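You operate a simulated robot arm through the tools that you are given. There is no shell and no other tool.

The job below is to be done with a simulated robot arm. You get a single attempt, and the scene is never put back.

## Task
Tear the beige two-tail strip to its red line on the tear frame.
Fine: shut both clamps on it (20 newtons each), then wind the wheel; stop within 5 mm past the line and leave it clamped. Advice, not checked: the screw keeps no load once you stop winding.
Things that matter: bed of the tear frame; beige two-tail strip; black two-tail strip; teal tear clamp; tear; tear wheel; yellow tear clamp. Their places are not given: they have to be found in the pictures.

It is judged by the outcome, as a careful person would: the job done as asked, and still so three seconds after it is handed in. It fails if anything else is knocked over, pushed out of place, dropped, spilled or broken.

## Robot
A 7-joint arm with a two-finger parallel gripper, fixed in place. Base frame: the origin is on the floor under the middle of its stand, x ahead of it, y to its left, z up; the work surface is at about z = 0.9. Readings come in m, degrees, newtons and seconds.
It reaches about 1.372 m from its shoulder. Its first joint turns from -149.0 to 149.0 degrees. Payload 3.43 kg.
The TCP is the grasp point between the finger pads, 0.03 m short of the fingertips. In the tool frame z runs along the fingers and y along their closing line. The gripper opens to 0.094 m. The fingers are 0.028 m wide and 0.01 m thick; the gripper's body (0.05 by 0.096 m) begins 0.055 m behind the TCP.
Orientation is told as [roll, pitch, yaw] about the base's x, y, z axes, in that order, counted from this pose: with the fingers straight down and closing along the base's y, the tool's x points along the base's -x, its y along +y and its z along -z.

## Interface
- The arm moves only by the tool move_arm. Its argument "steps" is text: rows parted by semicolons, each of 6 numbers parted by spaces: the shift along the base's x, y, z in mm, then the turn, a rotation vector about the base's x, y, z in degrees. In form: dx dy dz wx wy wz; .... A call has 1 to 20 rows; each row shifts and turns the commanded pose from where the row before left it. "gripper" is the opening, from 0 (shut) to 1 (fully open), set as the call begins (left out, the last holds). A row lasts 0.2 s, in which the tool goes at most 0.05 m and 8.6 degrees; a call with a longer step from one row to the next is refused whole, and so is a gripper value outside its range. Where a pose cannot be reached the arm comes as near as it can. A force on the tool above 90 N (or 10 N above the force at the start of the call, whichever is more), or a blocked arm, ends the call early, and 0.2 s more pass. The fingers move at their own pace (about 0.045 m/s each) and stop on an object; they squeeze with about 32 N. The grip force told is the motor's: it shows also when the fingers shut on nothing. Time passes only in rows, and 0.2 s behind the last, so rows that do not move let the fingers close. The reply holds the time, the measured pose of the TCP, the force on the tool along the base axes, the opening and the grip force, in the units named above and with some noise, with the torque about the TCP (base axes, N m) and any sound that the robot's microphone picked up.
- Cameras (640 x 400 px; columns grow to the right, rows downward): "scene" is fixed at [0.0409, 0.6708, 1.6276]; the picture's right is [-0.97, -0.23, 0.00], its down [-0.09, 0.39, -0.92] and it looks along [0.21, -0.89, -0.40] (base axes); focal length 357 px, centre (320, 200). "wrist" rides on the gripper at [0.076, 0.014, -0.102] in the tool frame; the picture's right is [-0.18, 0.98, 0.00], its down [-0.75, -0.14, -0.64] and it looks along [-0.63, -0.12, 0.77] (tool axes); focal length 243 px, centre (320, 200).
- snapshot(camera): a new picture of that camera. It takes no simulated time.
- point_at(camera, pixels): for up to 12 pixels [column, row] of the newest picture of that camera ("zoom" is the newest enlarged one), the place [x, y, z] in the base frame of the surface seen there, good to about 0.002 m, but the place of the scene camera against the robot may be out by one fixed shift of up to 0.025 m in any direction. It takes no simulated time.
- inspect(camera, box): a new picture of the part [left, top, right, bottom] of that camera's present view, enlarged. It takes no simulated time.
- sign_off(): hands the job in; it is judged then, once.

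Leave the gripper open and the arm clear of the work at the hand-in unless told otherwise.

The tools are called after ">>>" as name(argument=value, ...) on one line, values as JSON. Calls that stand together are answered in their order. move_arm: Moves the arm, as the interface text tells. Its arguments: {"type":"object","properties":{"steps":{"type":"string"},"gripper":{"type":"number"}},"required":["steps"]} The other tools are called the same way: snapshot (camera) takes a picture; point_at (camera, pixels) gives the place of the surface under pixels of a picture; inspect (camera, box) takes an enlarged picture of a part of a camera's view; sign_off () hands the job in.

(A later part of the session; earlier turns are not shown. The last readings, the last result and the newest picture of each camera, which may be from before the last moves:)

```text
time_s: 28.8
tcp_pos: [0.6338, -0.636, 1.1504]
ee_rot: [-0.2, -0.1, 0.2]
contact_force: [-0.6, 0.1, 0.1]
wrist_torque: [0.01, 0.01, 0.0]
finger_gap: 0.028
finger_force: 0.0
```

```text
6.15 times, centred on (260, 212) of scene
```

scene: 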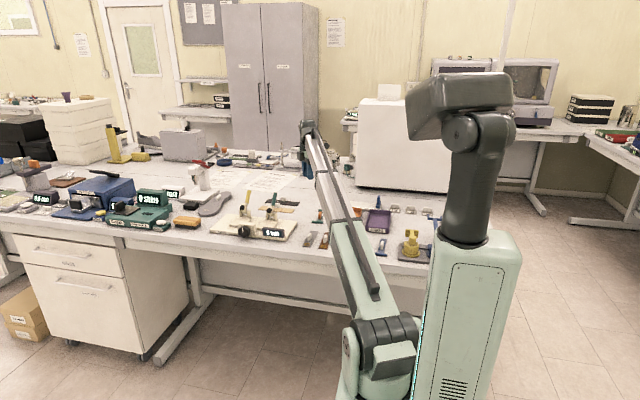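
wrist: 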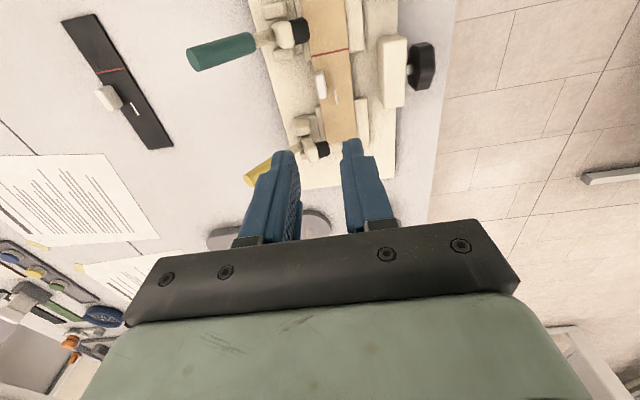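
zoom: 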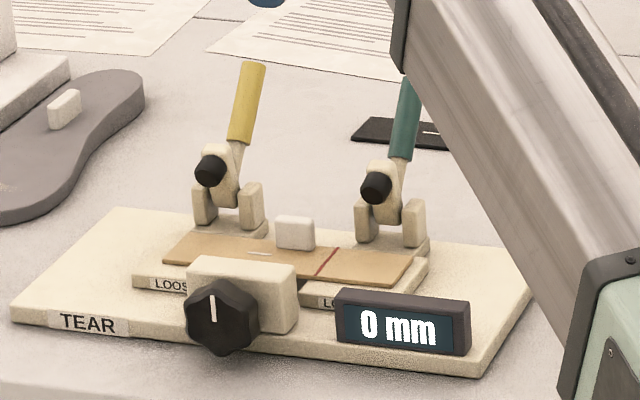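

The strip lies level across both seats. I enlarge the wrist view to check its place under the feet.

>>> inspect(camera="wrist", box=[180, 0, 440, 200])

```text
2.00 times, centred on (310, 100) of wrist
```

zoom: 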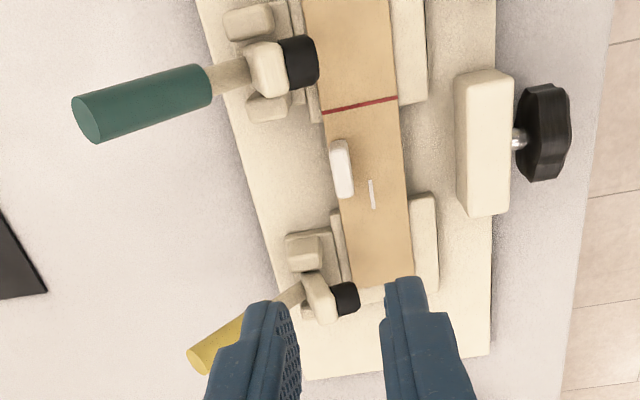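

I measure the strip's ends, the feet and seats here.

>>> point_at(camera="zoom", pixels=[[354, 283], [410, 274], [348, 290], [345, 298], [320, 300], [323, 112], [396, 98], [300, 60], [308, 40], [434, 195], [438, 285], [340, 145]])

>>> point_at(camera="wrist", pixels=[[308, 140], [322, 148], [318, 152], [302, 145], [300, 30], [272, 35], [190, 60], [246, 178], [253, 181], [421, 70], [395, 60], [400, 105]])

```text
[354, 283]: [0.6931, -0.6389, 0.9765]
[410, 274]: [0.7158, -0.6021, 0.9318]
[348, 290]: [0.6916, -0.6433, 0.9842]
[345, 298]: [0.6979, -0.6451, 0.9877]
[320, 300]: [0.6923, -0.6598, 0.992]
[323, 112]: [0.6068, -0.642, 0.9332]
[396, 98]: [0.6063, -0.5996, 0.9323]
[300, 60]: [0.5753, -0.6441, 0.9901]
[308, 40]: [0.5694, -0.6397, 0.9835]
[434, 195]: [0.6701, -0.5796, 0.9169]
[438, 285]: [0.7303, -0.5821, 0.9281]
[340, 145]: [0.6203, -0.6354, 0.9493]
```

```text
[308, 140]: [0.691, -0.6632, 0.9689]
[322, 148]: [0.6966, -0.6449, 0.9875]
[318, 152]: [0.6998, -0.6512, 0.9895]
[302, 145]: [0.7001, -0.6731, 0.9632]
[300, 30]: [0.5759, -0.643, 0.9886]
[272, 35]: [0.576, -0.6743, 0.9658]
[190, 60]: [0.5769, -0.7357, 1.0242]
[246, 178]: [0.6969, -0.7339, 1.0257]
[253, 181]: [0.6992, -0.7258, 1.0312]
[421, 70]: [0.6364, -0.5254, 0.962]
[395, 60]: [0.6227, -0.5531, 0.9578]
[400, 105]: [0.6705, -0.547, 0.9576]
```

All aligned: strip centre ≈(0.634, −0.621), feet at x≈0.575 and 0.697. Next: close the fingers and go behind the teal handle (tip ≈ (0.575, −0.734, 1.025)).

>>> move_arm(steps="-15 -41 0 0 0 0; -15 -41 0 0 0 0; -15 -41 0 0 0 0; -14 -42 0 0 0 0; 0 -5 0 0 0 0; 0 0 -45 0 0 0; 0 0 -45 0 0 0; 0 0 -23 0 0 0; 0 0 0 0 0 0", gripper=0)

>>> snapshot(camera="wrist")

>>> inspect(camera="scene", box=[215, 170, 325, 245])

```text
time_s: 30.8
tcp_pos: [0.5748, -0.8083, 1.0371]
ee_rot: [-0.3, 0.0, 0.1]
contact_force: [-0.1, -0.9, 0.2]
wrist_torque: [0.01, -0.01, 0.0]
finger_gap: 0.0
finger_force: 32.3
```

```text
taken
```

wrist: 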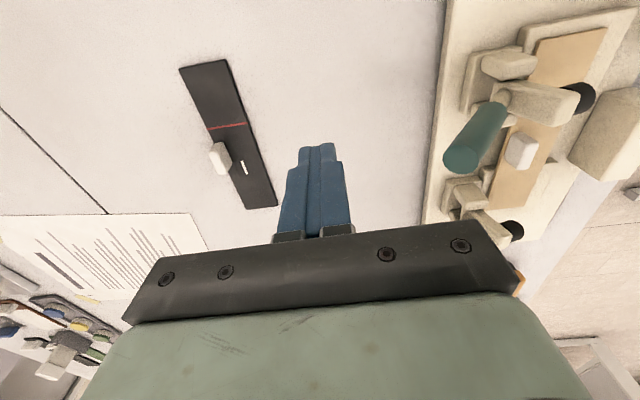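

```text
5.33 times, centred on (270, 208) of scene
```

zoom: 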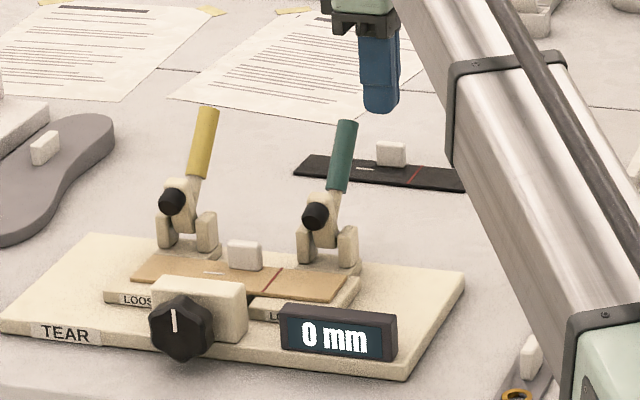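

The teal handle tip is to the right (+y) of the closed fingers. I advance in +y, first 40 mm freely then in small steps, watching the force.

>>> move_arm(steps="0 40 0 0 0 0; 0 10 0 0 0 0; 0 5 0 0 0 0; 0 5 0 0 0 0; 0 5 0 0 0 0; 0 5 0 0 0 0; 0 5 0 0 0 0", gripper=0)

>>> snapshot(camera="wrist")

>>> inspect(camera="scene", box=[215, 170, 325, 245])

```text
time_s: 32.4
tcp_pos: [0.576, -0.7413, 1.0429]
ee_rot: [-1.4, -0.3, 0.0]
contact_force: [-4.2, -6.7, 8.3]
wrist_torque: [0.08, 0.04, 0.06]
finger_gap: 0.0003
finger_force: 31.8
stopped in row 7: the force on the tool passed its limit at 96 N (the readings are from after the stop); the commanded pose is now the measured one
```

```text
taken
```

wrist: 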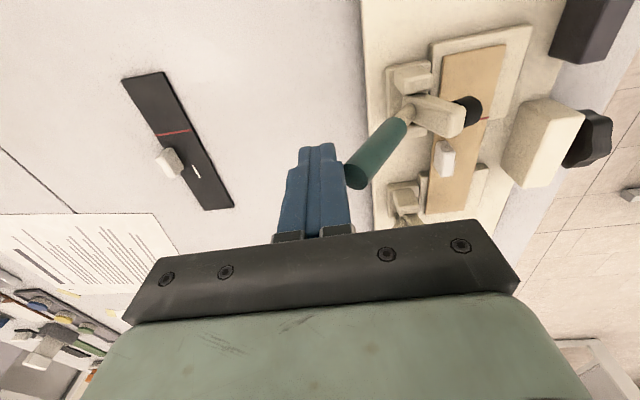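

```text
5.33 times, centred on (270, 208) of scene
```

zoom: 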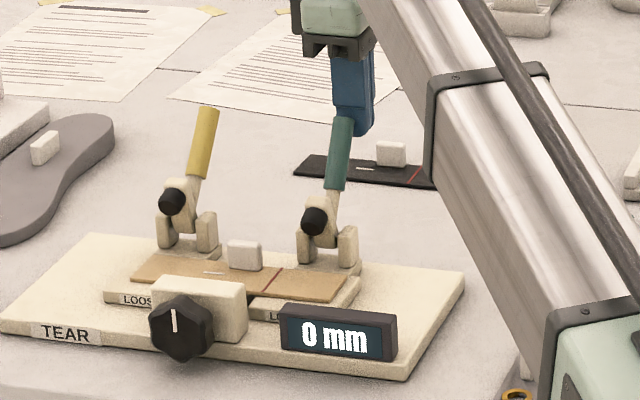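

The push stopped at 96 N with only slight lever motion. I look closely at what the finger touches and where the handle is now.

>>> inspect(camera="wrist", box=[280, 60, 520, 240])

>>> point_at(camera="wrist", pixels=[[356, 178], [352, 165], [362, 185], [375, 155], [402, 122], [466, 105], [450, 125], [415, 68], [408, 112], [440, 105], [487, 118], [470, 100]])

```text
2.22 times, centred on (400, 150) of wrist
```

zoom: 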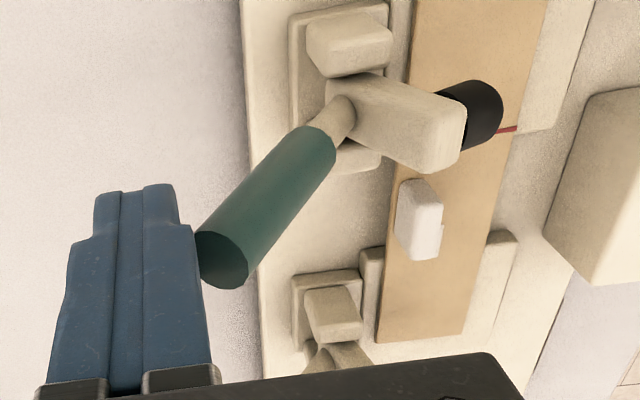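

```text
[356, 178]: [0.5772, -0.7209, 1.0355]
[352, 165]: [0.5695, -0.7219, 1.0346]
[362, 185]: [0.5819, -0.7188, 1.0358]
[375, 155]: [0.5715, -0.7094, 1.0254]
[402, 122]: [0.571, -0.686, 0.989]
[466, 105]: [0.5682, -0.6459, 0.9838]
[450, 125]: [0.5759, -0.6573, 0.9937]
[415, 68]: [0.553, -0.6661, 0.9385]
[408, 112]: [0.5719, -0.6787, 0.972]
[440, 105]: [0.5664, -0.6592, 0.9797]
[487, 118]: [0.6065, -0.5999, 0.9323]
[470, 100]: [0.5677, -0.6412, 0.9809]
```

The lever does rotate (tip moved from (−0.735, 1.024) to (−0.72, 1.036)), but my straight push rubbed against its upward arc. I'll follow the arc instead: +y with some +z, in slow small steps.

>>> move_arm(steps="0 3 1.6 0 0 0; 0 3 1.5 0 0 0; 0 3 1.4 0 0 0; 0 3 1.2 0 0 0; 0 3 1.1 0 0 0; 0 3 1 0 0 0", gripper=0)

>>> snapshot(camera="wrist")

>>> inspect(camera="scene", box=[215, 170, 325, 245])

```text
time_s: 33.8
tcp_pos: [0.5763, -0.7217, 1.0521]
ee_rot: [-1.4, -0.6, 0.0]
contact_force: [-4.1, -23.1, 49.2]
wrist_torque: [0.41, -0.07, -0.02]
finger_gap: 0.0
finger_force: 31.7
```

```text
taken
```

wrist: 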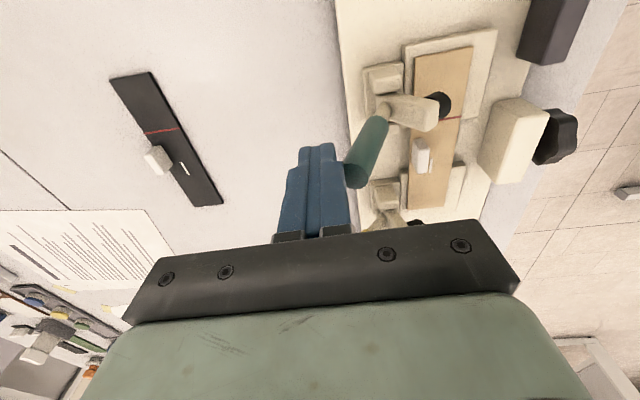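

```text
5.33 times, centred on (270, 208) of scene
```

zoom: 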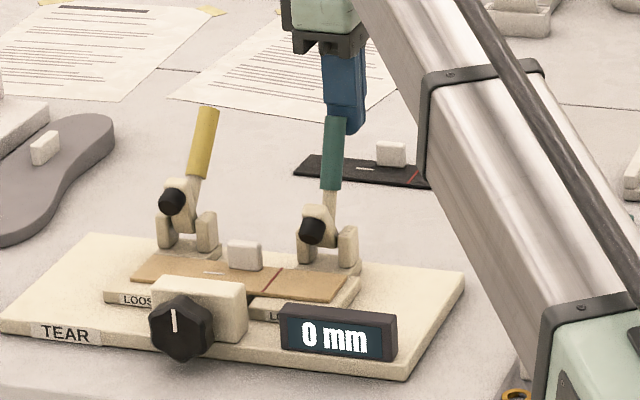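

The lever turns, but the tool feels +49 N upward: the handle tip is pressing up under a step on the finger. I back off 3 mm, raise 11 mm so that only the thin fingertip touches, then continue +y slowly.

>>> move_arm(steps="0 -3 0 0 0 0; 0 0 6 0 0 0; 0 0 6 0 0 0; 0 3 0 0 0 0; 0 3 0 0 0 0; 0 3 0.5 0 0 0", gripper=0)

>>> inspect(camera="wrist", box=[280, 60, 520, 240])

```text
time_s: 35.2
tcp_pos: [0.5753, -0.7155, 1.0628]
ee_rot: [-1.1, -0.5, 0.0]
contact_force: [1.0, -1.6, 0.5]
wrist_torque: [-0.02, 0.03, -0.02]
finger_gap: 0.0
finger_force: 32.1
```

```text
2.22 times, centred on (400, 150) of wrist
```

zoom: 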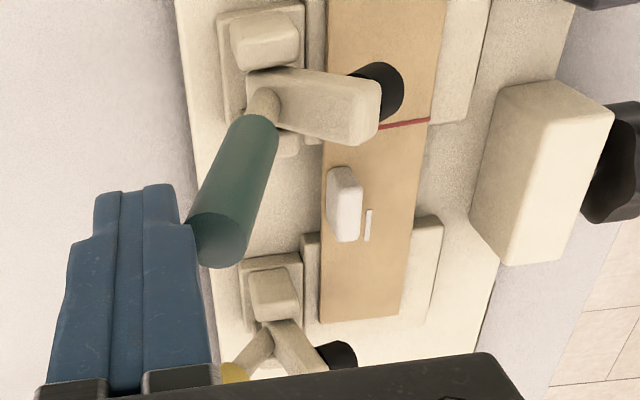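

Force is almost zero and the lever stays where pushed. I continue +y in small steps.

>>> move_arm(steps="0 3 0.3 0 0 0; 0 3 0.3 0 0 0; 0 3 0 0 0 0; 0 3 0 0 0 0; 0 3 0 0 0 0; 0 3 0 0 0 0; 0 3 0 0 0 0", gripper=0)

>>> inspect(camera="wrist", box=[280, 60, 520, 240])

>>> inspect(camera="scene", box=[215, 170, 325, 245])

```text
time_s: 36.8
tcp_pos: [0.5754, -0.6933, 1.0628]
ee_rot: [-1.3, -0.4, 0.0]
contact_force: [-1.6, -1.5, 0.7]
wrist_torque: [-0.01, 0.01, -0.02]
finger_gap: 0.0
finger_force: 31.8
```

```text
2.22 times, centred on (400, 150) of wrist
```

zoom: 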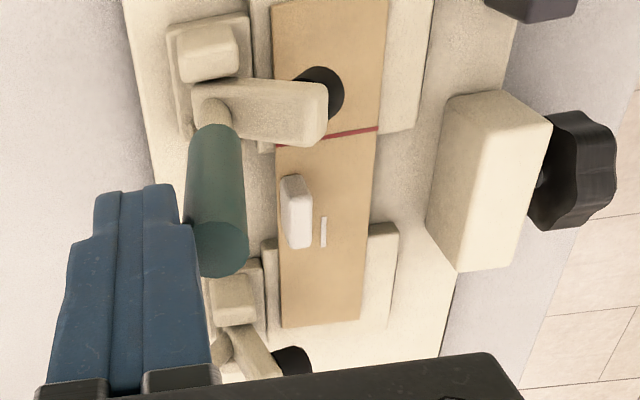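

```text
5.33 times, centred on (270, 208) of scene
```

zoom: 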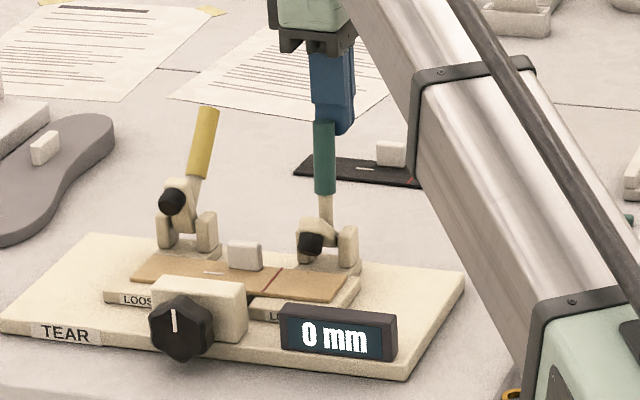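

The lever now turns almost without resistance. I keep going in +y.

>>> move_arm(steps="0 3 0 0 0 0; 0 3 0 0 0 0; 0 3 0 0 0 0; 0 3 -0.5 0 0 0; 0 3 -0.5 0 0 0; 0 3 -0.5 0 0 0; 0 3 -0.5 0 0 0", gripper=0)

>>> inspect(camera="wrist", box=[280, 60, 520, 240])

>>> inspect(camera="scene", box=[215, 170, 325, 245])

```text
time_s: 38.4
tcp_pos: [0.5755, -0.6734, 1.0621]
ee_rot: [-1.2, -0.4, 0.1]
contact_force: [-0.3, 0.4, -0.6]
wrist_torque: [0.0, 0.0, 0.03]
finger_gap: 0.0
finger_force: 32.3
```

```text
2.22 times, centred on (400, 150) of wrist
```

zoom: 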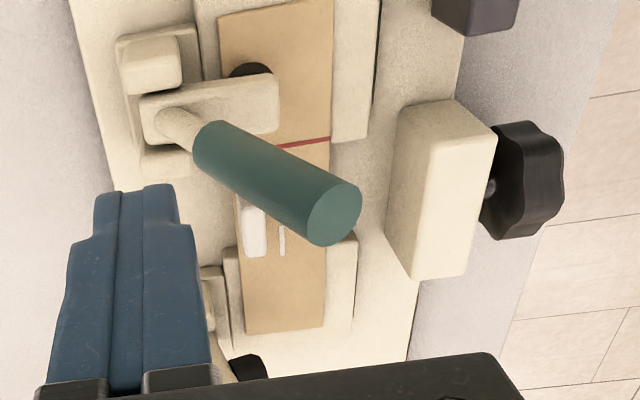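

```text
5.33 times, centred on (270, 208) of scene
```

zoom: 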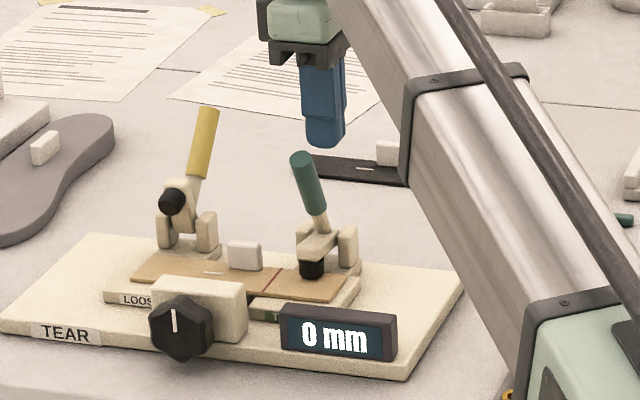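

The lever went over centre by itself and the teal foot is down on the strip; a green label shows beside the display. I zoom in to read it.

>>> inspect(camera="scene", box=[230, 205, 300, 245])

```text
9.14 times, centred on (265, 225) of scene
```

zoom: 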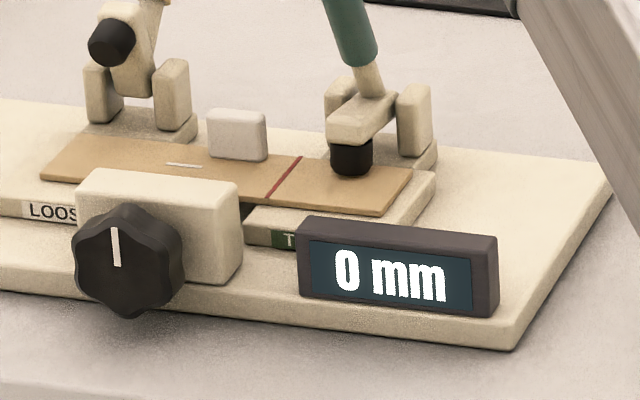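

The teal label now reads green "T…" (tight) and the strip is still straight. Now the yellow handle: rise, go back to y≈−0.80 and over to x≈0.698, with the fingertip a bit higher than before.

>>> move_arm(steps="0 -5 40 0 0 0; 0 -30 25 1.2 0.4 0; 30 -35 0 0 0 0; 30 -35 0 0 0 0; 32 -30 0 0 0 0; 31 0 0 0 0 0; 0 0 -45 0 0 0; 0 0 -30 0 0 0; 0 0 0 0 0 0", gripper=0)

>>> snapshot(camera="wrist")

>>> inspect(camera="scene", box=[215, 170, 325, 245])

```text
time_s: 40.4
tcp_pos: [0.6992, -0.8077, 1.0493]
ee_rot: [-0.1, 0.0, 0.0]
contact_force: [0.7, -0.6, -0.6]
wrist_torque: [0.01, 0.03, 0.03]
finger_gap: 0.0
finger_force: 31.9
```

```text
taken
```

wrist: 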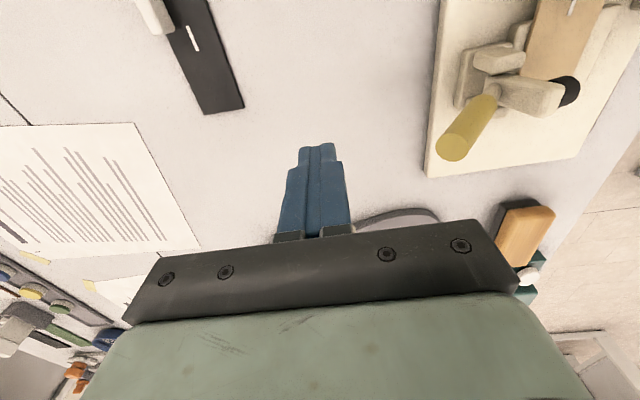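

```text
5.33 times, centred on (270, 208) of scene
```

zoom: 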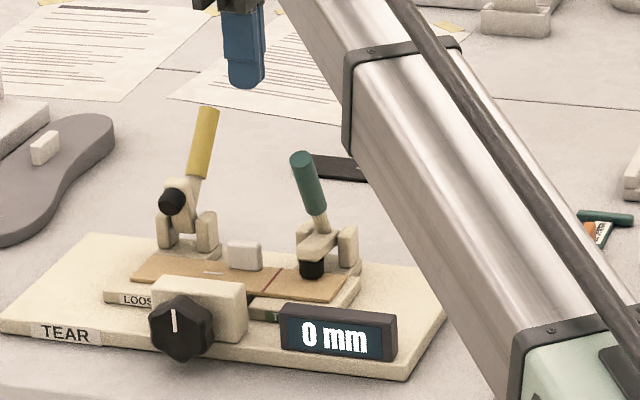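

I check the yellow handle tip position (pixel ~(453,150)) before pushing.

>>> point_at(camera="wrist", pixels=[[453, 150], [440, 145], [465, 158], [452, 140], [497, 90]])

```text
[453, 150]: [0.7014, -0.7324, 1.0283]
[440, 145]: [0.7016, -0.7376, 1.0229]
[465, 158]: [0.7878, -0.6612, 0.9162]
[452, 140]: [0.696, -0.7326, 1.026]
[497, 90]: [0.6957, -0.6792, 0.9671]
```

Yellow tip centre ≈ (0.698, −0.734, 1.026). I approach 53 mm freely, then push along the arc (3 mm forward, 1.8 mm up per step).

>>> move_arm(steps="0 40 0 0 0 0; 0 13 0 0 0 0; 0 3 1.5 0 0 0; 0 3 1.9 0 0 0; 0 3 1.9 0 0 0; 0 3 1.9 0 0 0; 0 3 1.8 0 0 0; 0 3 1.6 0 0 0; 0 3 1.5 0 0 0", gripper=0)

>>> inspect(camera="wrist", box=[280, 60, 520, 240])

>>> inspect(camera="scene", box=[215, 170, 325, 245])

```text
time_s: 42.4
tcp_pos: [0.6989, -0.7351, 1.0637]
ee_rot: [0.0, 0.0, 0.1]
contact_force: [-1.3, -3.2, 3.0]
wrist_torque: [-0.08, -0.01, 0.04]
finger_gap: 0.0
finger_force: 32.2
```

```text
2.22 times, centred on (400, 150) of wrist
```

zoom: 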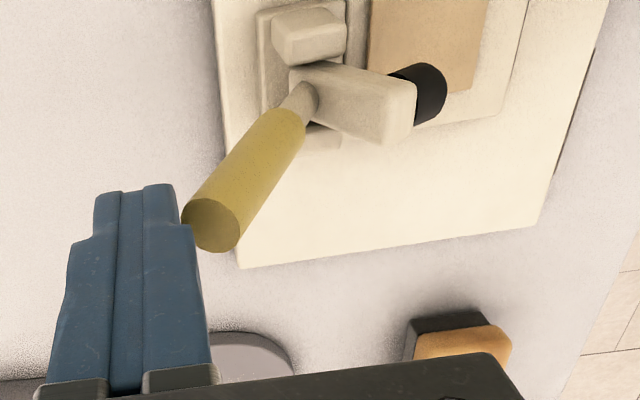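

```text
5.33 times, centred on (270, 208) of scene
```

zoom: 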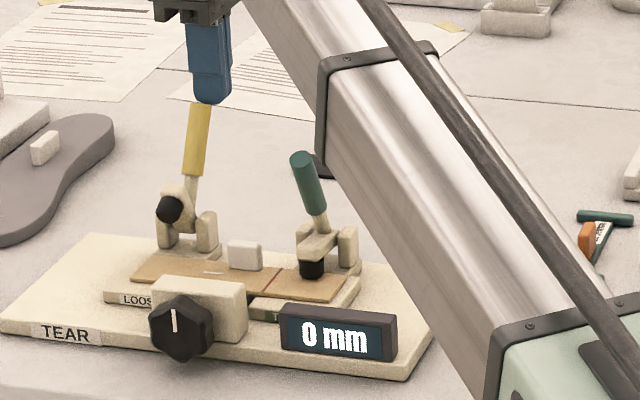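

Only ~4 N, lever moving. I go on with +y steps and less rise.

>>> move_arm(steps="0 3 1 0 0 0; 0 3 0.8 0 0 0; 0 3 0.6 0 0 0; 0 3 0.4 0 0 0; 0 3 0.2 0 0 0; 0 3 0 0 0 0; 0 3 0 0 0 0; 0 3 0 0 0 0; 0 3 0 0 0 0; 0 3 -0.3 0 0 0; 0 3 -0.5 0 0 0", gripper=0)

>>> inspect(camera="wrist", box=[280, 60, 520, 240])

>>> inspect(camera="scene", box=[215, 170, 325, 245])

```text
time_s: 44.8
tcp_pos: [0.7, -0.7018, 1.0646]
ee_rot: [-0.1, 0.0, 0.0]
contact_force: [-0.1, -1.1, 2.1]
wrist_torque: [-0.02, 0.01, 0.04]
finger_gap: 0.0
finger_force: 32.0
```

```text
2.22 times, centred on (400, 150) of wrist
```

zoom: 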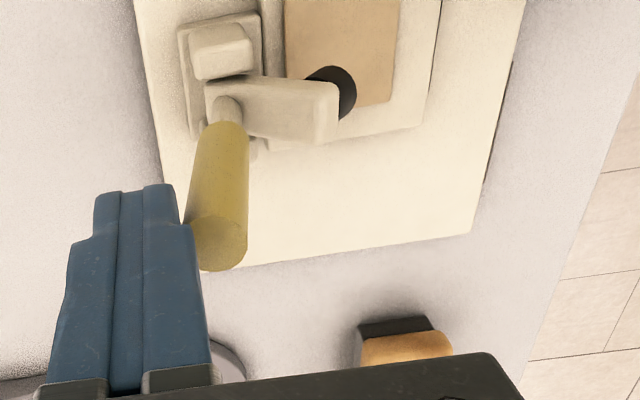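

```text
5.33 times, centred on (270, 208) of scene
```

zoom: 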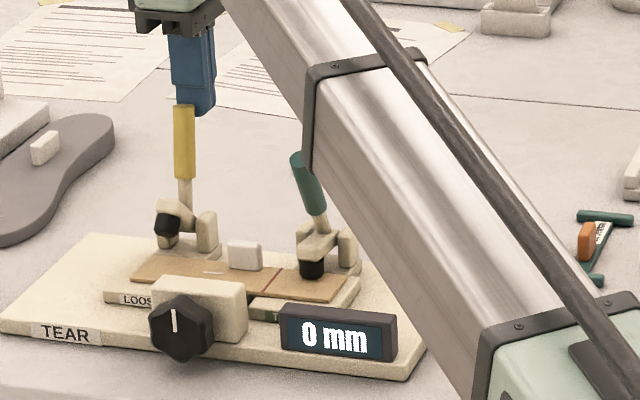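

The yellow handle is nearly upright; I keep pushing +y until it goes over.

>>> move_arm(steps="0 3 0 0 0 0; 0 3 0 0 0 0; 0 3 0 0 0 0; 0 3 0 0 0 0; 0 3 -0.3 0 0 0; 0 3 -0.3 0 0 0; 0 3 -0.5 0 0 0; 0 3 -0.5 0 0 0; 0 3 -0.5 0 0 0", gripper=0)

>>> inspect(camera="wrist", box=[280, 60, 520, 240])

>>> inspect(camera="scene", box=[215, 170, 325, 245])

```text
time_s: 46.8
tcp_pos: [0.6993, -0.6734, 1.0636]
ee_rot: [0.0, 0.0, 0.0]
contact_force: [-0.3, -0.3, 0.3]
wrist_torque: [0.0, 0.03, 0.03]
finger_gap: 0.0
finger_force: 32.1
```

```text
2.22 times, centred on (400, 150) of wrist
```

zoom: 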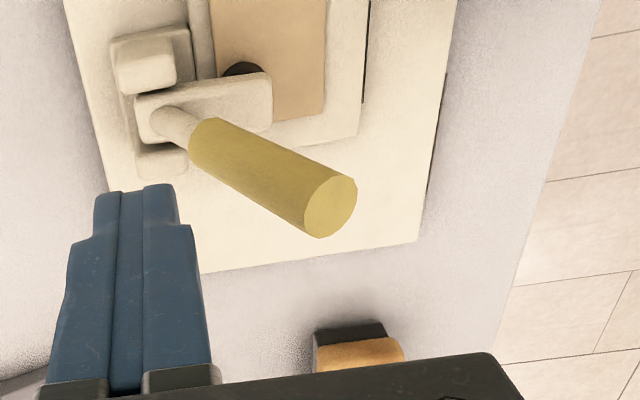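

```text
5.33 times, centred on (270, 208) of scene
```

zoom: 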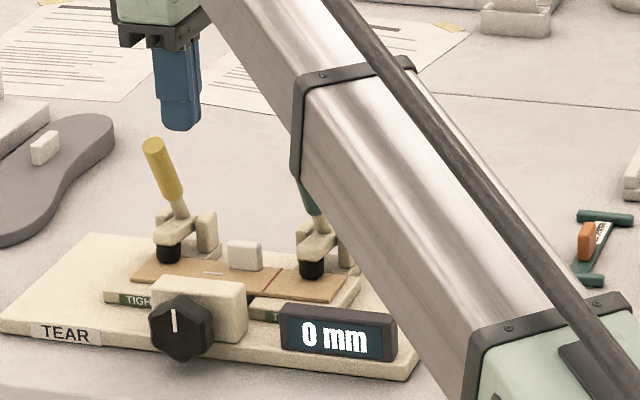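

Both labels now read green "TIGHT". Next the wheel: I rise and move toward the front (+y) to look at the wheel and the bench edge from above.

>>> move_arm(steps="0 -5 40 0 0 0; -20 0 40 0 0 0; -30 30 20 0 0 0; -30 35 0 0 0 0; -25 40 0 0 0 0; -25 40 0 0 0 0; 0 30 0 0 0 0; 0 0 0 0 0 0", gripper=0.6)

>>> snapshot(camera="wrist")

>>> snapshot(camera="scene")

```text
time_s: 48.6
tcp_pos: [0.5734, -0.5056, 1.1533]
ee_rot: [-0.5, -0.5, 0.0]
contact_force: [0.1, 0.0, -0.8]
wrist_torque: [-0.03, -0.01, 0.03]
finger_gap: 0.0563
finger_force: 0.0
out of reach, approached as far as the arm can: row 7
```

```text
taken
```

wrist: 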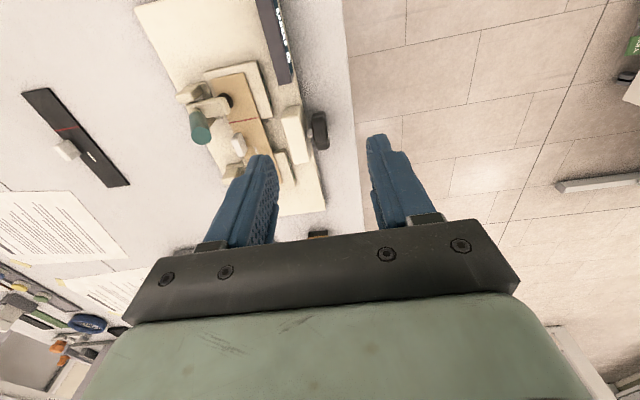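

```text
taken
```

scene: 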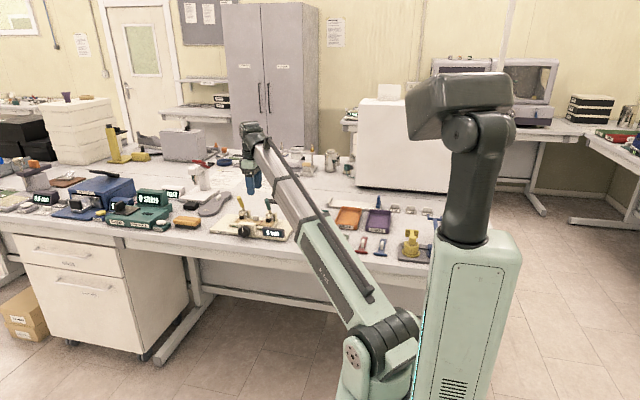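

The arm is again at its inner reach limit here, so I need to know where its joints are to plan the wheel approach. I measure robot parts in the scene picture and the wheel and bench edge in the wrist picture.

>>> point_at(camera="scene", pixels=[[460, 95], [478, 130], [465, 240], [470, 300], [380, 345], [355, 352], [400, 330], [330, 260], [255, 135], [250, 160], [440, 380], [350, 390]])

>>> inspect(camera="wrist", box=[260, 60, 380, 220])

```text
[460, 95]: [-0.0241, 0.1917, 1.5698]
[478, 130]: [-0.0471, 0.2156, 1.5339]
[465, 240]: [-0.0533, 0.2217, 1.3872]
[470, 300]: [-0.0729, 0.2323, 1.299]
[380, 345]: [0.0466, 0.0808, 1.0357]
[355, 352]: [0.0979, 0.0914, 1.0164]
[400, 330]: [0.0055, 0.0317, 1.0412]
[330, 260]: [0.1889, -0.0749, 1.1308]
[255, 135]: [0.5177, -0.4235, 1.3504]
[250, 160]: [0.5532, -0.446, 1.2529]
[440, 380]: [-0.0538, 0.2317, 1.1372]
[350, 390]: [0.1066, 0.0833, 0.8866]
```

```text
2.50 times, centred on (320, 140) of wrist
```

zoom: 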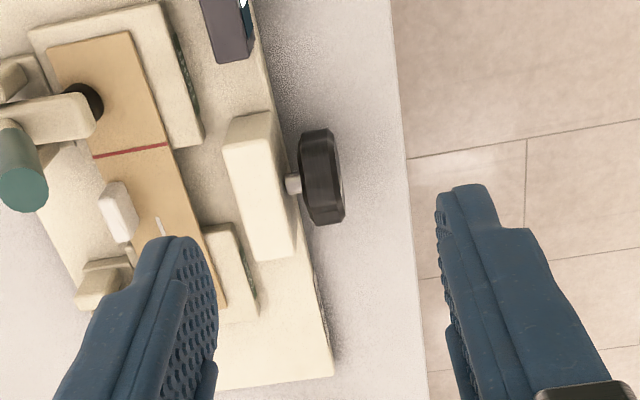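

The arm turns out to be telescopic with an inner radius limit of ~0.76 m from its shoulder, so a straight frontal approach is not reachable. I can grip the wheel from above with fingers closing along x and turn the hand about the wheel's axis (y) in strokes. I measure the wheel and bench edge now.

>>> point_at(camera="zoom", pixels=[[320, 130], [320, 175], [322, 222], [338, 178], [305, 178], [292, 184], [235, 150], [265, 115], [293, 255], [400, 178], [222, 45], [250, 20]])

>>> inspect(camera="scene", box=[220, 200, 290, 245])

```text
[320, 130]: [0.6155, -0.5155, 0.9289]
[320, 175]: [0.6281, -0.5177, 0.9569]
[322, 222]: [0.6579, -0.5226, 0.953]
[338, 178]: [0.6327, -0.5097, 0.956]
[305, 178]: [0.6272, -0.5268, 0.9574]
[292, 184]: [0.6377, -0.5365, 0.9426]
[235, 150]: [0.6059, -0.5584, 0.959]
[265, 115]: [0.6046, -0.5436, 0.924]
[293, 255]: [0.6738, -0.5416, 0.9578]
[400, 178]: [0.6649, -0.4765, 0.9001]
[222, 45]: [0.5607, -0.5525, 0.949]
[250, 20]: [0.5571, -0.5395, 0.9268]
```

```text
8.89 times, centred on (255, 222) of scene
```

zoom: 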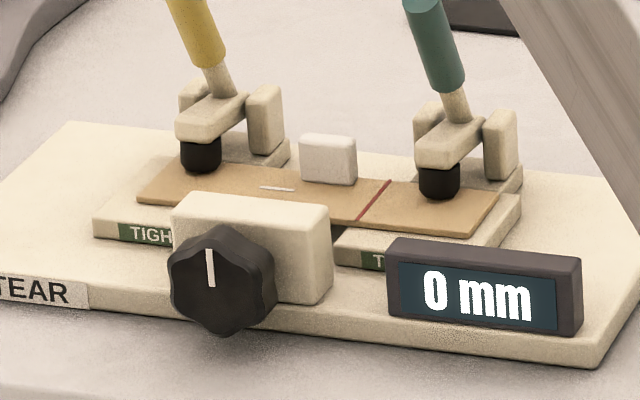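

I measure the wheel face's centre and rim in this scene zoom and apply the shift correction.

>>> point_at(camera="zoom", pixels=[[215, 285], [172, 275], [258, 290], [209, 250], [218, 325], [212, 286], [180, 300], [250, 255], [185, 245], [210, 228], [390, 250], [580, 265]])

```text
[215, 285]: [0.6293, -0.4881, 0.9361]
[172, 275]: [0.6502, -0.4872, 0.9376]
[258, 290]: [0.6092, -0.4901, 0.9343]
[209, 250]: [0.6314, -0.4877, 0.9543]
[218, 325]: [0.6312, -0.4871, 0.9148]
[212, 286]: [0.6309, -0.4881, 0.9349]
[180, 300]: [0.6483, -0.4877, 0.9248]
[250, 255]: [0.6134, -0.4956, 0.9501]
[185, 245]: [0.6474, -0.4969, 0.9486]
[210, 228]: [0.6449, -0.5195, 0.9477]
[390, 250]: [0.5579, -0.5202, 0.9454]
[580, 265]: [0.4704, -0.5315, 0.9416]
```

Wheel centre ≈ (0.638, −0.519, 0.9405), radius ≈ 21 mm; bench edge y = −0.4765. I'll turn the hand to yaw −90° (camera on the open front side, fingers closing along x) above the wheel.

>>> move_arm(steps="40 -5 0 0 0 0; 30 -5 0 0 0 0; 5 0 0 0 0 -8.5; 0 0 0 0 0 -8.5; 0 0 0 0 0 -8.5; 0 0 0 0 0 -8.5; 0 0 0 0 0 -8.5; 0 0 0 0 0 -8.5; 0 0 0 0 0 -8.5; 0 0 0 0 0 -8.5; 0 0 0 0 0 -8.5; 0 0 0 0 0 -8.5; 0 0 0 0 0 -5; 0 0 0 0 0 0", gripper=0.53)

>>> snapshot(camera="wrist")

>>> snapshot(camera="scene")

```text
time_s: 51.6
tcp_pos: [0.6472, -0.519, 1.1541]
ee_rot: [0.0, 0.0, -90.0]
contact_force: [-0.8, 0.7, -0.5]
wrist_torque: [-0.03, 0.03, -0.04]
finger_gap: 0.0499
finger_force: 0.0
```

```text
taken
```

wrist: 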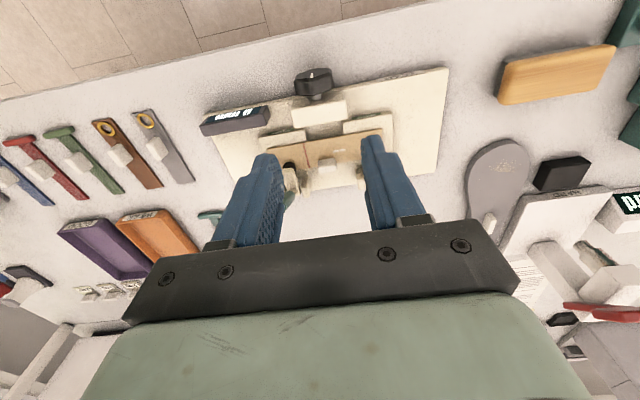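

```text
taken
```

scene: 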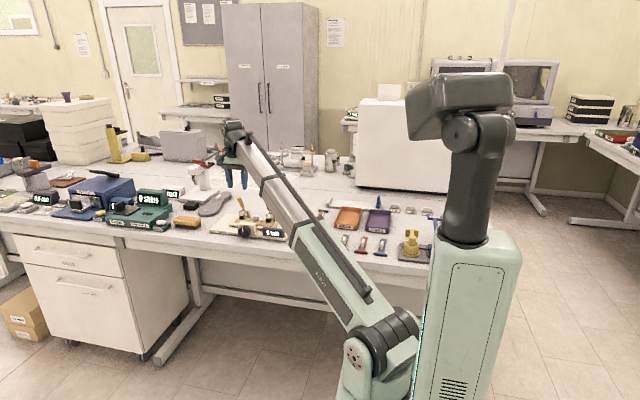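

Yaw −90° reached; the wrist camera now sees the wheel at (312, 83) and the whole frame. I enlarge and measure the wheel.

>>> inspect(camera="wrist", box=[190, 50, 450, 210])

>>> point_at(camera="wrist", pixels=[[312, 76], [295, 82], [331, 80], [312, 92], [318, 98], [300, 93], [326, 92], [325, 160], [305, 150], [255, 110], [348, 125], [293, 185]])

```text
2.46 times, centred on (320, 130) of wrist
```

zoom: 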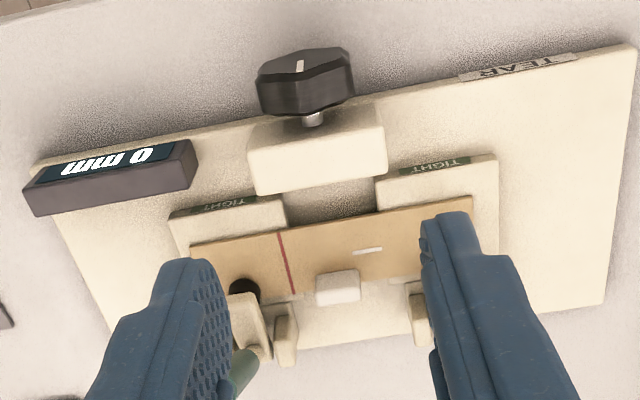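

```text
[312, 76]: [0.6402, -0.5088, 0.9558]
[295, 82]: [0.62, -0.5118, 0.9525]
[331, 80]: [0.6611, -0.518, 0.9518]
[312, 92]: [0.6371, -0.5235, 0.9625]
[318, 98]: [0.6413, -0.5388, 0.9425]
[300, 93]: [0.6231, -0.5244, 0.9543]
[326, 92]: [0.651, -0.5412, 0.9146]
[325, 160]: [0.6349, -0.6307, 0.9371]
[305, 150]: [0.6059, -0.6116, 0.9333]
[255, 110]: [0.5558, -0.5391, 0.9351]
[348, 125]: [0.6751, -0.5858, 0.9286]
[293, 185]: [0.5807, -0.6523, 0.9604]
```

Both labels read "TIGHT" and the display 0 mm. Wheel centre x ≈ 0.640. I descend with the fingers 50 mm apart around the wheel, stopping slightly above final depth.

>>> move_arm(steps="-4 0 -40 0 0 0; -3.5 0 -40 0 0 0; 0 0 -40 0 0 0; 0 0 -35 0 0 0; 0 0 -20 0 0 0; 0 0 0 0 0 0", gripper=0.53)

>>> snapshot(camera="wrist")

>>> inspect(camera="scene", box=[200, 170, 310, 245])

```text
time_s: 53.0
tcp_pos: [0.6412, -0.518, 0.9789]
ee_rot: [0.0, 0.1, -90.0]
contact_force: [0.0, -0.6, -0.1]
wrist_torque: [0.04, 0.03, 0.01]
finger_gap: 0.0498
finger_force: 0.0
```

```text
taken
```

wrist: 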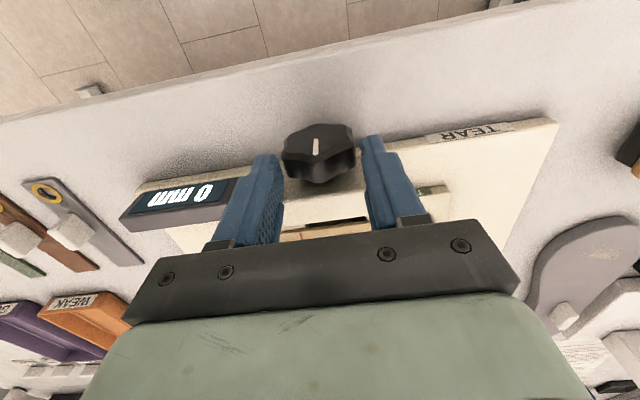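

```text
5.33 times, centred on (255, 208) of scene
```

zoom: 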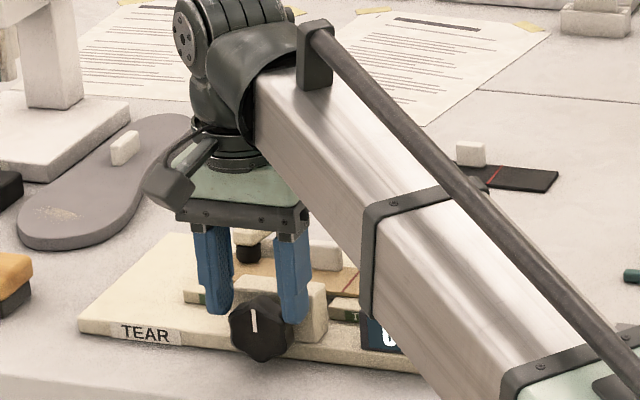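

The fingertips straddle the wheel's top. I check centring with measured points of fingertips and wheel edges.

>>> point_at(camera="wrist", pixels=[[272, 158], [368, 142], [284, 150], [355, 150], [316, 146], [320, 130], [320, 178], [300, 128], [340, 125]])

>>> inspect(camera="wrist", box=[230, 100, 410, 250])

```text
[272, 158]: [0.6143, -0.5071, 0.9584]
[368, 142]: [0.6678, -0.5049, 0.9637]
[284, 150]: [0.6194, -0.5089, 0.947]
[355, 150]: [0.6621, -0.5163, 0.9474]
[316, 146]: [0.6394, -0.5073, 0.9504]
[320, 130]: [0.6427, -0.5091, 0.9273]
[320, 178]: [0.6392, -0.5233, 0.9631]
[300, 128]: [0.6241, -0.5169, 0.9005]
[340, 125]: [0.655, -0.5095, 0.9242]
```

```text
2.67 times, centred on (320, 175) of wrist
```

zoom: 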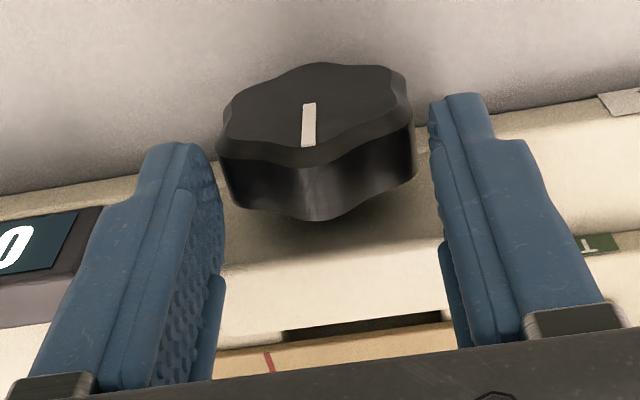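

Centring is good: wheel centre (0.6405, −0.518, 0.9405). I descend 20 mm more, then swing the open hand about the wheel axis to +56° (wrist toward +x) in 8° steps to be ready for a clockwise winding stroke.

>>> move_arm(steps="0 0 -10 0 0 0; 0 0 -10 0 0 0; 2.5 0 -0.2 0 8 0; 2.46 0 -0.5 0 8 0; 2.36 0 -0.86 0 8 0; 2.22 0 -1.18 0 8 0; 2.03 0 -1.47 0 8 0; 0 0 0 0 0 0", gripper=0.53)

>>> snapshot(camera="wrist")

>>> inspect(camera="scene", box=[200, 170, 310, 245])

```text
time_s: 54.4
tcp_pos: [0.6473, -0.5223, 0.9441]
ee_rot: [-24.1, -0.8, -89.4]
contact_force: [-11.6, 12.9, 43.8]
wrist_torque: [0.64, -0.82, 0.37]
finger_gap: 0.0577
finger_force: 6.7
out of reach, approached as far as the arm can: row 5, 6
stopped in row 6: the force on the tool passed its limit at 173 N (the readings are from after the stop); the commanded pose is now the measured one
```

```text
taken
```

wrist: 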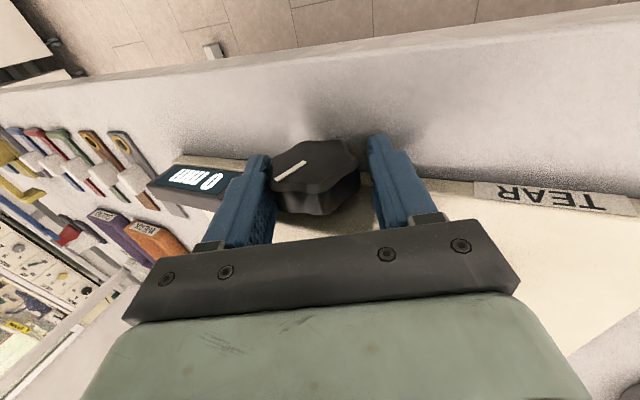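

```text
5.33 times, centred on (255, 208) of scene
```

zoom: 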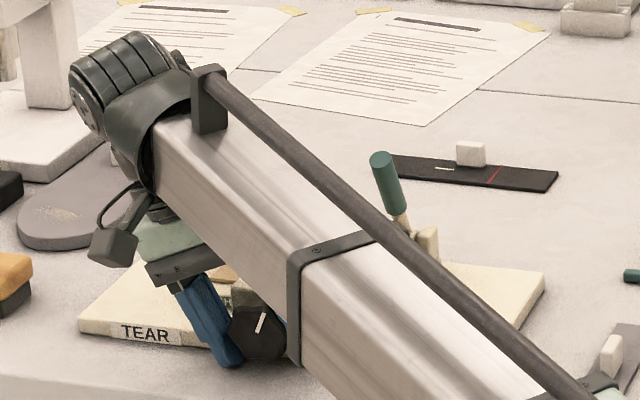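

The wrist reached its tilt limit at about 24° and the hand sank, pressing on the bench (force stop). I retreat now: straight up a few mm first, then along the finger axis, away from the wheel.

>>> move_arm(steps="0 0 4 0 0 0; 1 1 8 0 0 0; 4 0 10 0 0 0; 8 0 20 0 0 0; 8 0 30 0 0 0; 0 0 30 0 0 0; 0 0 0 0 0 0", gripper=0.62)

>>> snapshot(camera="wrist")

>>> snapshot(camera="scene")

```text
time_s: 56.0
tcp_pos: [0.6457, -0.5233, 0.9424]
ee_rot: [-24.3, -0.9, -89.5]
contact_force: [-9.0, 12.0, 71.7]
wrist_torque: [0.87, -1.47, 0.07]
finger_gap: 0.0575
finger_force: 0.2
out of reach, approached as far as the arm can: row 1, 2, 3, 4, 5, 6
```

```text
taken
```

wrist: 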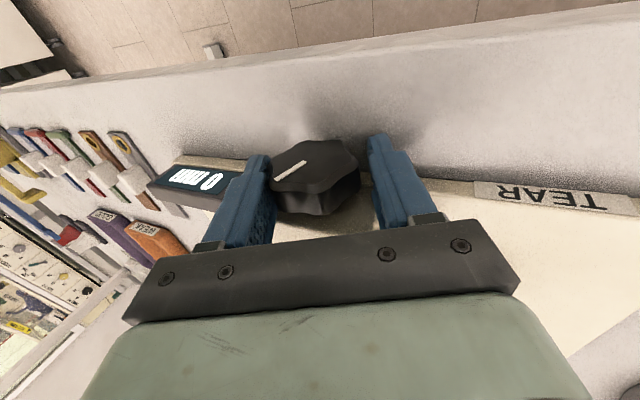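

```text
taken
```

scene: 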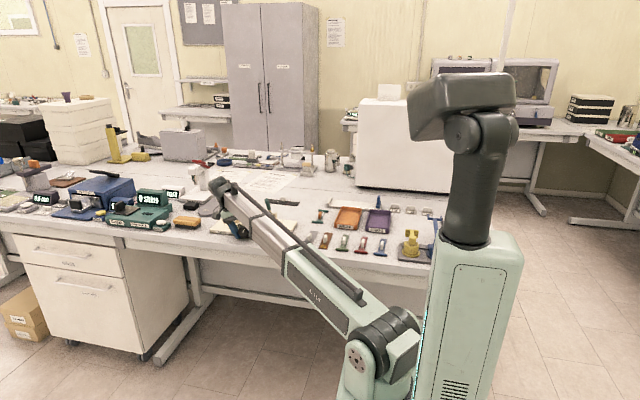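

The tilt itself is at the joint limit, so pure lifting is refused. I turn back toward vertical (−8° about y per row) while lifting slightly around the wheel.

>>> move_arm(steps="-1 1 4 0 -8 0; -1 1 4 0 -8 0; -1 1 4 0 -8 0; 0 0 5 0 0 0; 0 0 0 0 0 0", gripper=0.62)

>>> snapshot(camera="wrist")

```text
time_s: 57.1
tcp_pos: [0.6467, -0.5213, 0.9573]
ee_rot: [-0.1, -1.1, -89.8]
contact_force: [-3.8, -0.9, -0.3]
wrist_torque: [0.04, 0.02, -0.07]
finger_gap: 0.0603
finger_force: 1.8
```

```text
taken
```

wrist: 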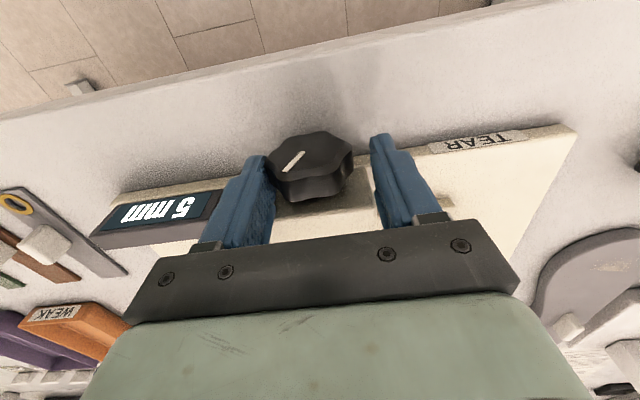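

The display now reads 5 mm: the earlier motion turned the wheel clockwise (pointer tilted toward −x), so clockwise tears the strip, roughly 5 mm per ~45°. I centre the hand, rise clear, and inspect everything.

>>> move_arm(steps="-6 2 0 0 1 0; 0 0 15 0 0 0; 0 0 35 0 0 0; 0 0 45 0 0 0; 0 0 45 0 0 0; 0 0 40 0 0 0; 0 0 0 0 0 0", gripper=0.62)

>>> snapshot(camera="wrist")

>>> inspect(camera="wrist", box=[190, 50, 450, 210])

>>> inspect(camera="scene", box=[200, 180, 310, 245])

```text
time_s: 58.8
tcp_pos: [0.637, -0.5182, 1.1369]
ee_rot: [-1.1, -1.1, -89.8]
contact_force: [0.9, -0.5, -0.3]
wrist_torque: [-0.03, 0.04, 0.02]
finger_gap: 0.0581
finger_force: 0.2
```

```text
taken
```

wrist: 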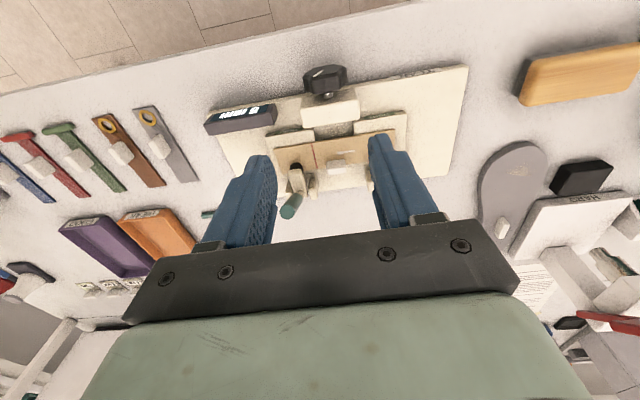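

```text
2.46 times, centred on (320, 130) of wrist
```

zoom: 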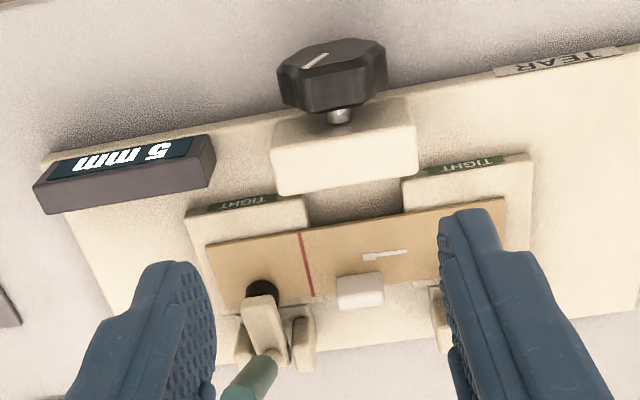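

```text
5.82 times, centred on (255, 212) of scene
```

zoom: 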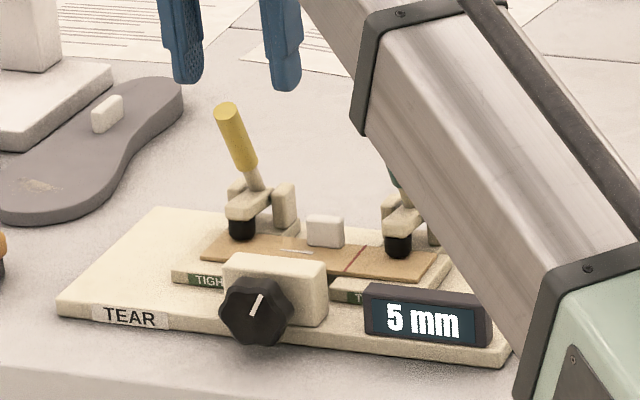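

Tear mark has grown toward the red line; labels still "TIGHT". I check the frame hasn't shifted and measure tear tip, red line and wheel.

>>> point_at(camera="zoom", pixels=[[366, 257], [408, 252], [307, 262], [300, 235], [313, 296], [404, 182], [531, 153], [330, 95], [281, 90], [387, 75], [338, 113], [318, 58]])

>>> inspect(camera="scene", box=[225, 185, 305, 245])

```text
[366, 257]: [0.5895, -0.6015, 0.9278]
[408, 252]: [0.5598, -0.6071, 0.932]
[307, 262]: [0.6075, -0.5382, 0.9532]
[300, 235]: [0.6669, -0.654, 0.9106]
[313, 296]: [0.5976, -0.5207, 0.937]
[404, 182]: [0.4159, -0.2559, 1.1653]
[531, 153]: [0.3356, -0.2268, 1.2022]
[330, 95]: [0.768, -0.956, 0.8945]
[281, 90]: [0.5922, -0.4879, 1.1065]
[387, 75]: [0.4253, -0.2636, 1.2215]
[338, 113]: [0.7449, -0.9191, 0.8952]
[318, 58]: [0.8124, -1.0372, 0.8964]
```

```text
6.67 times, centred on (265, 215) of scene
```

zoom: 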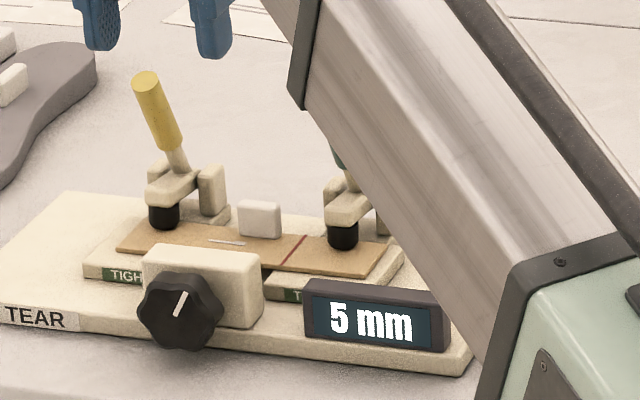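

The frame is at exactly the same place in the scene picture (label at (37,318), display corners unchanged). I re-zoom with the wrist camera to measure tear tip vs red line.

>>> inspect(camera="wrist", box=[250, 60, 390, 190])

```text
3.08 times, centred on (320, 125) of wrist
```

zoom: 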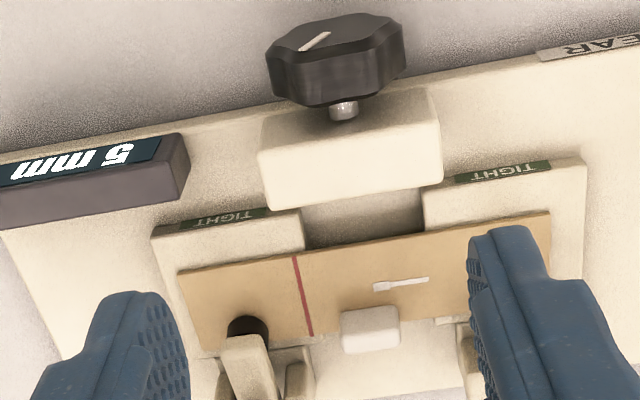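

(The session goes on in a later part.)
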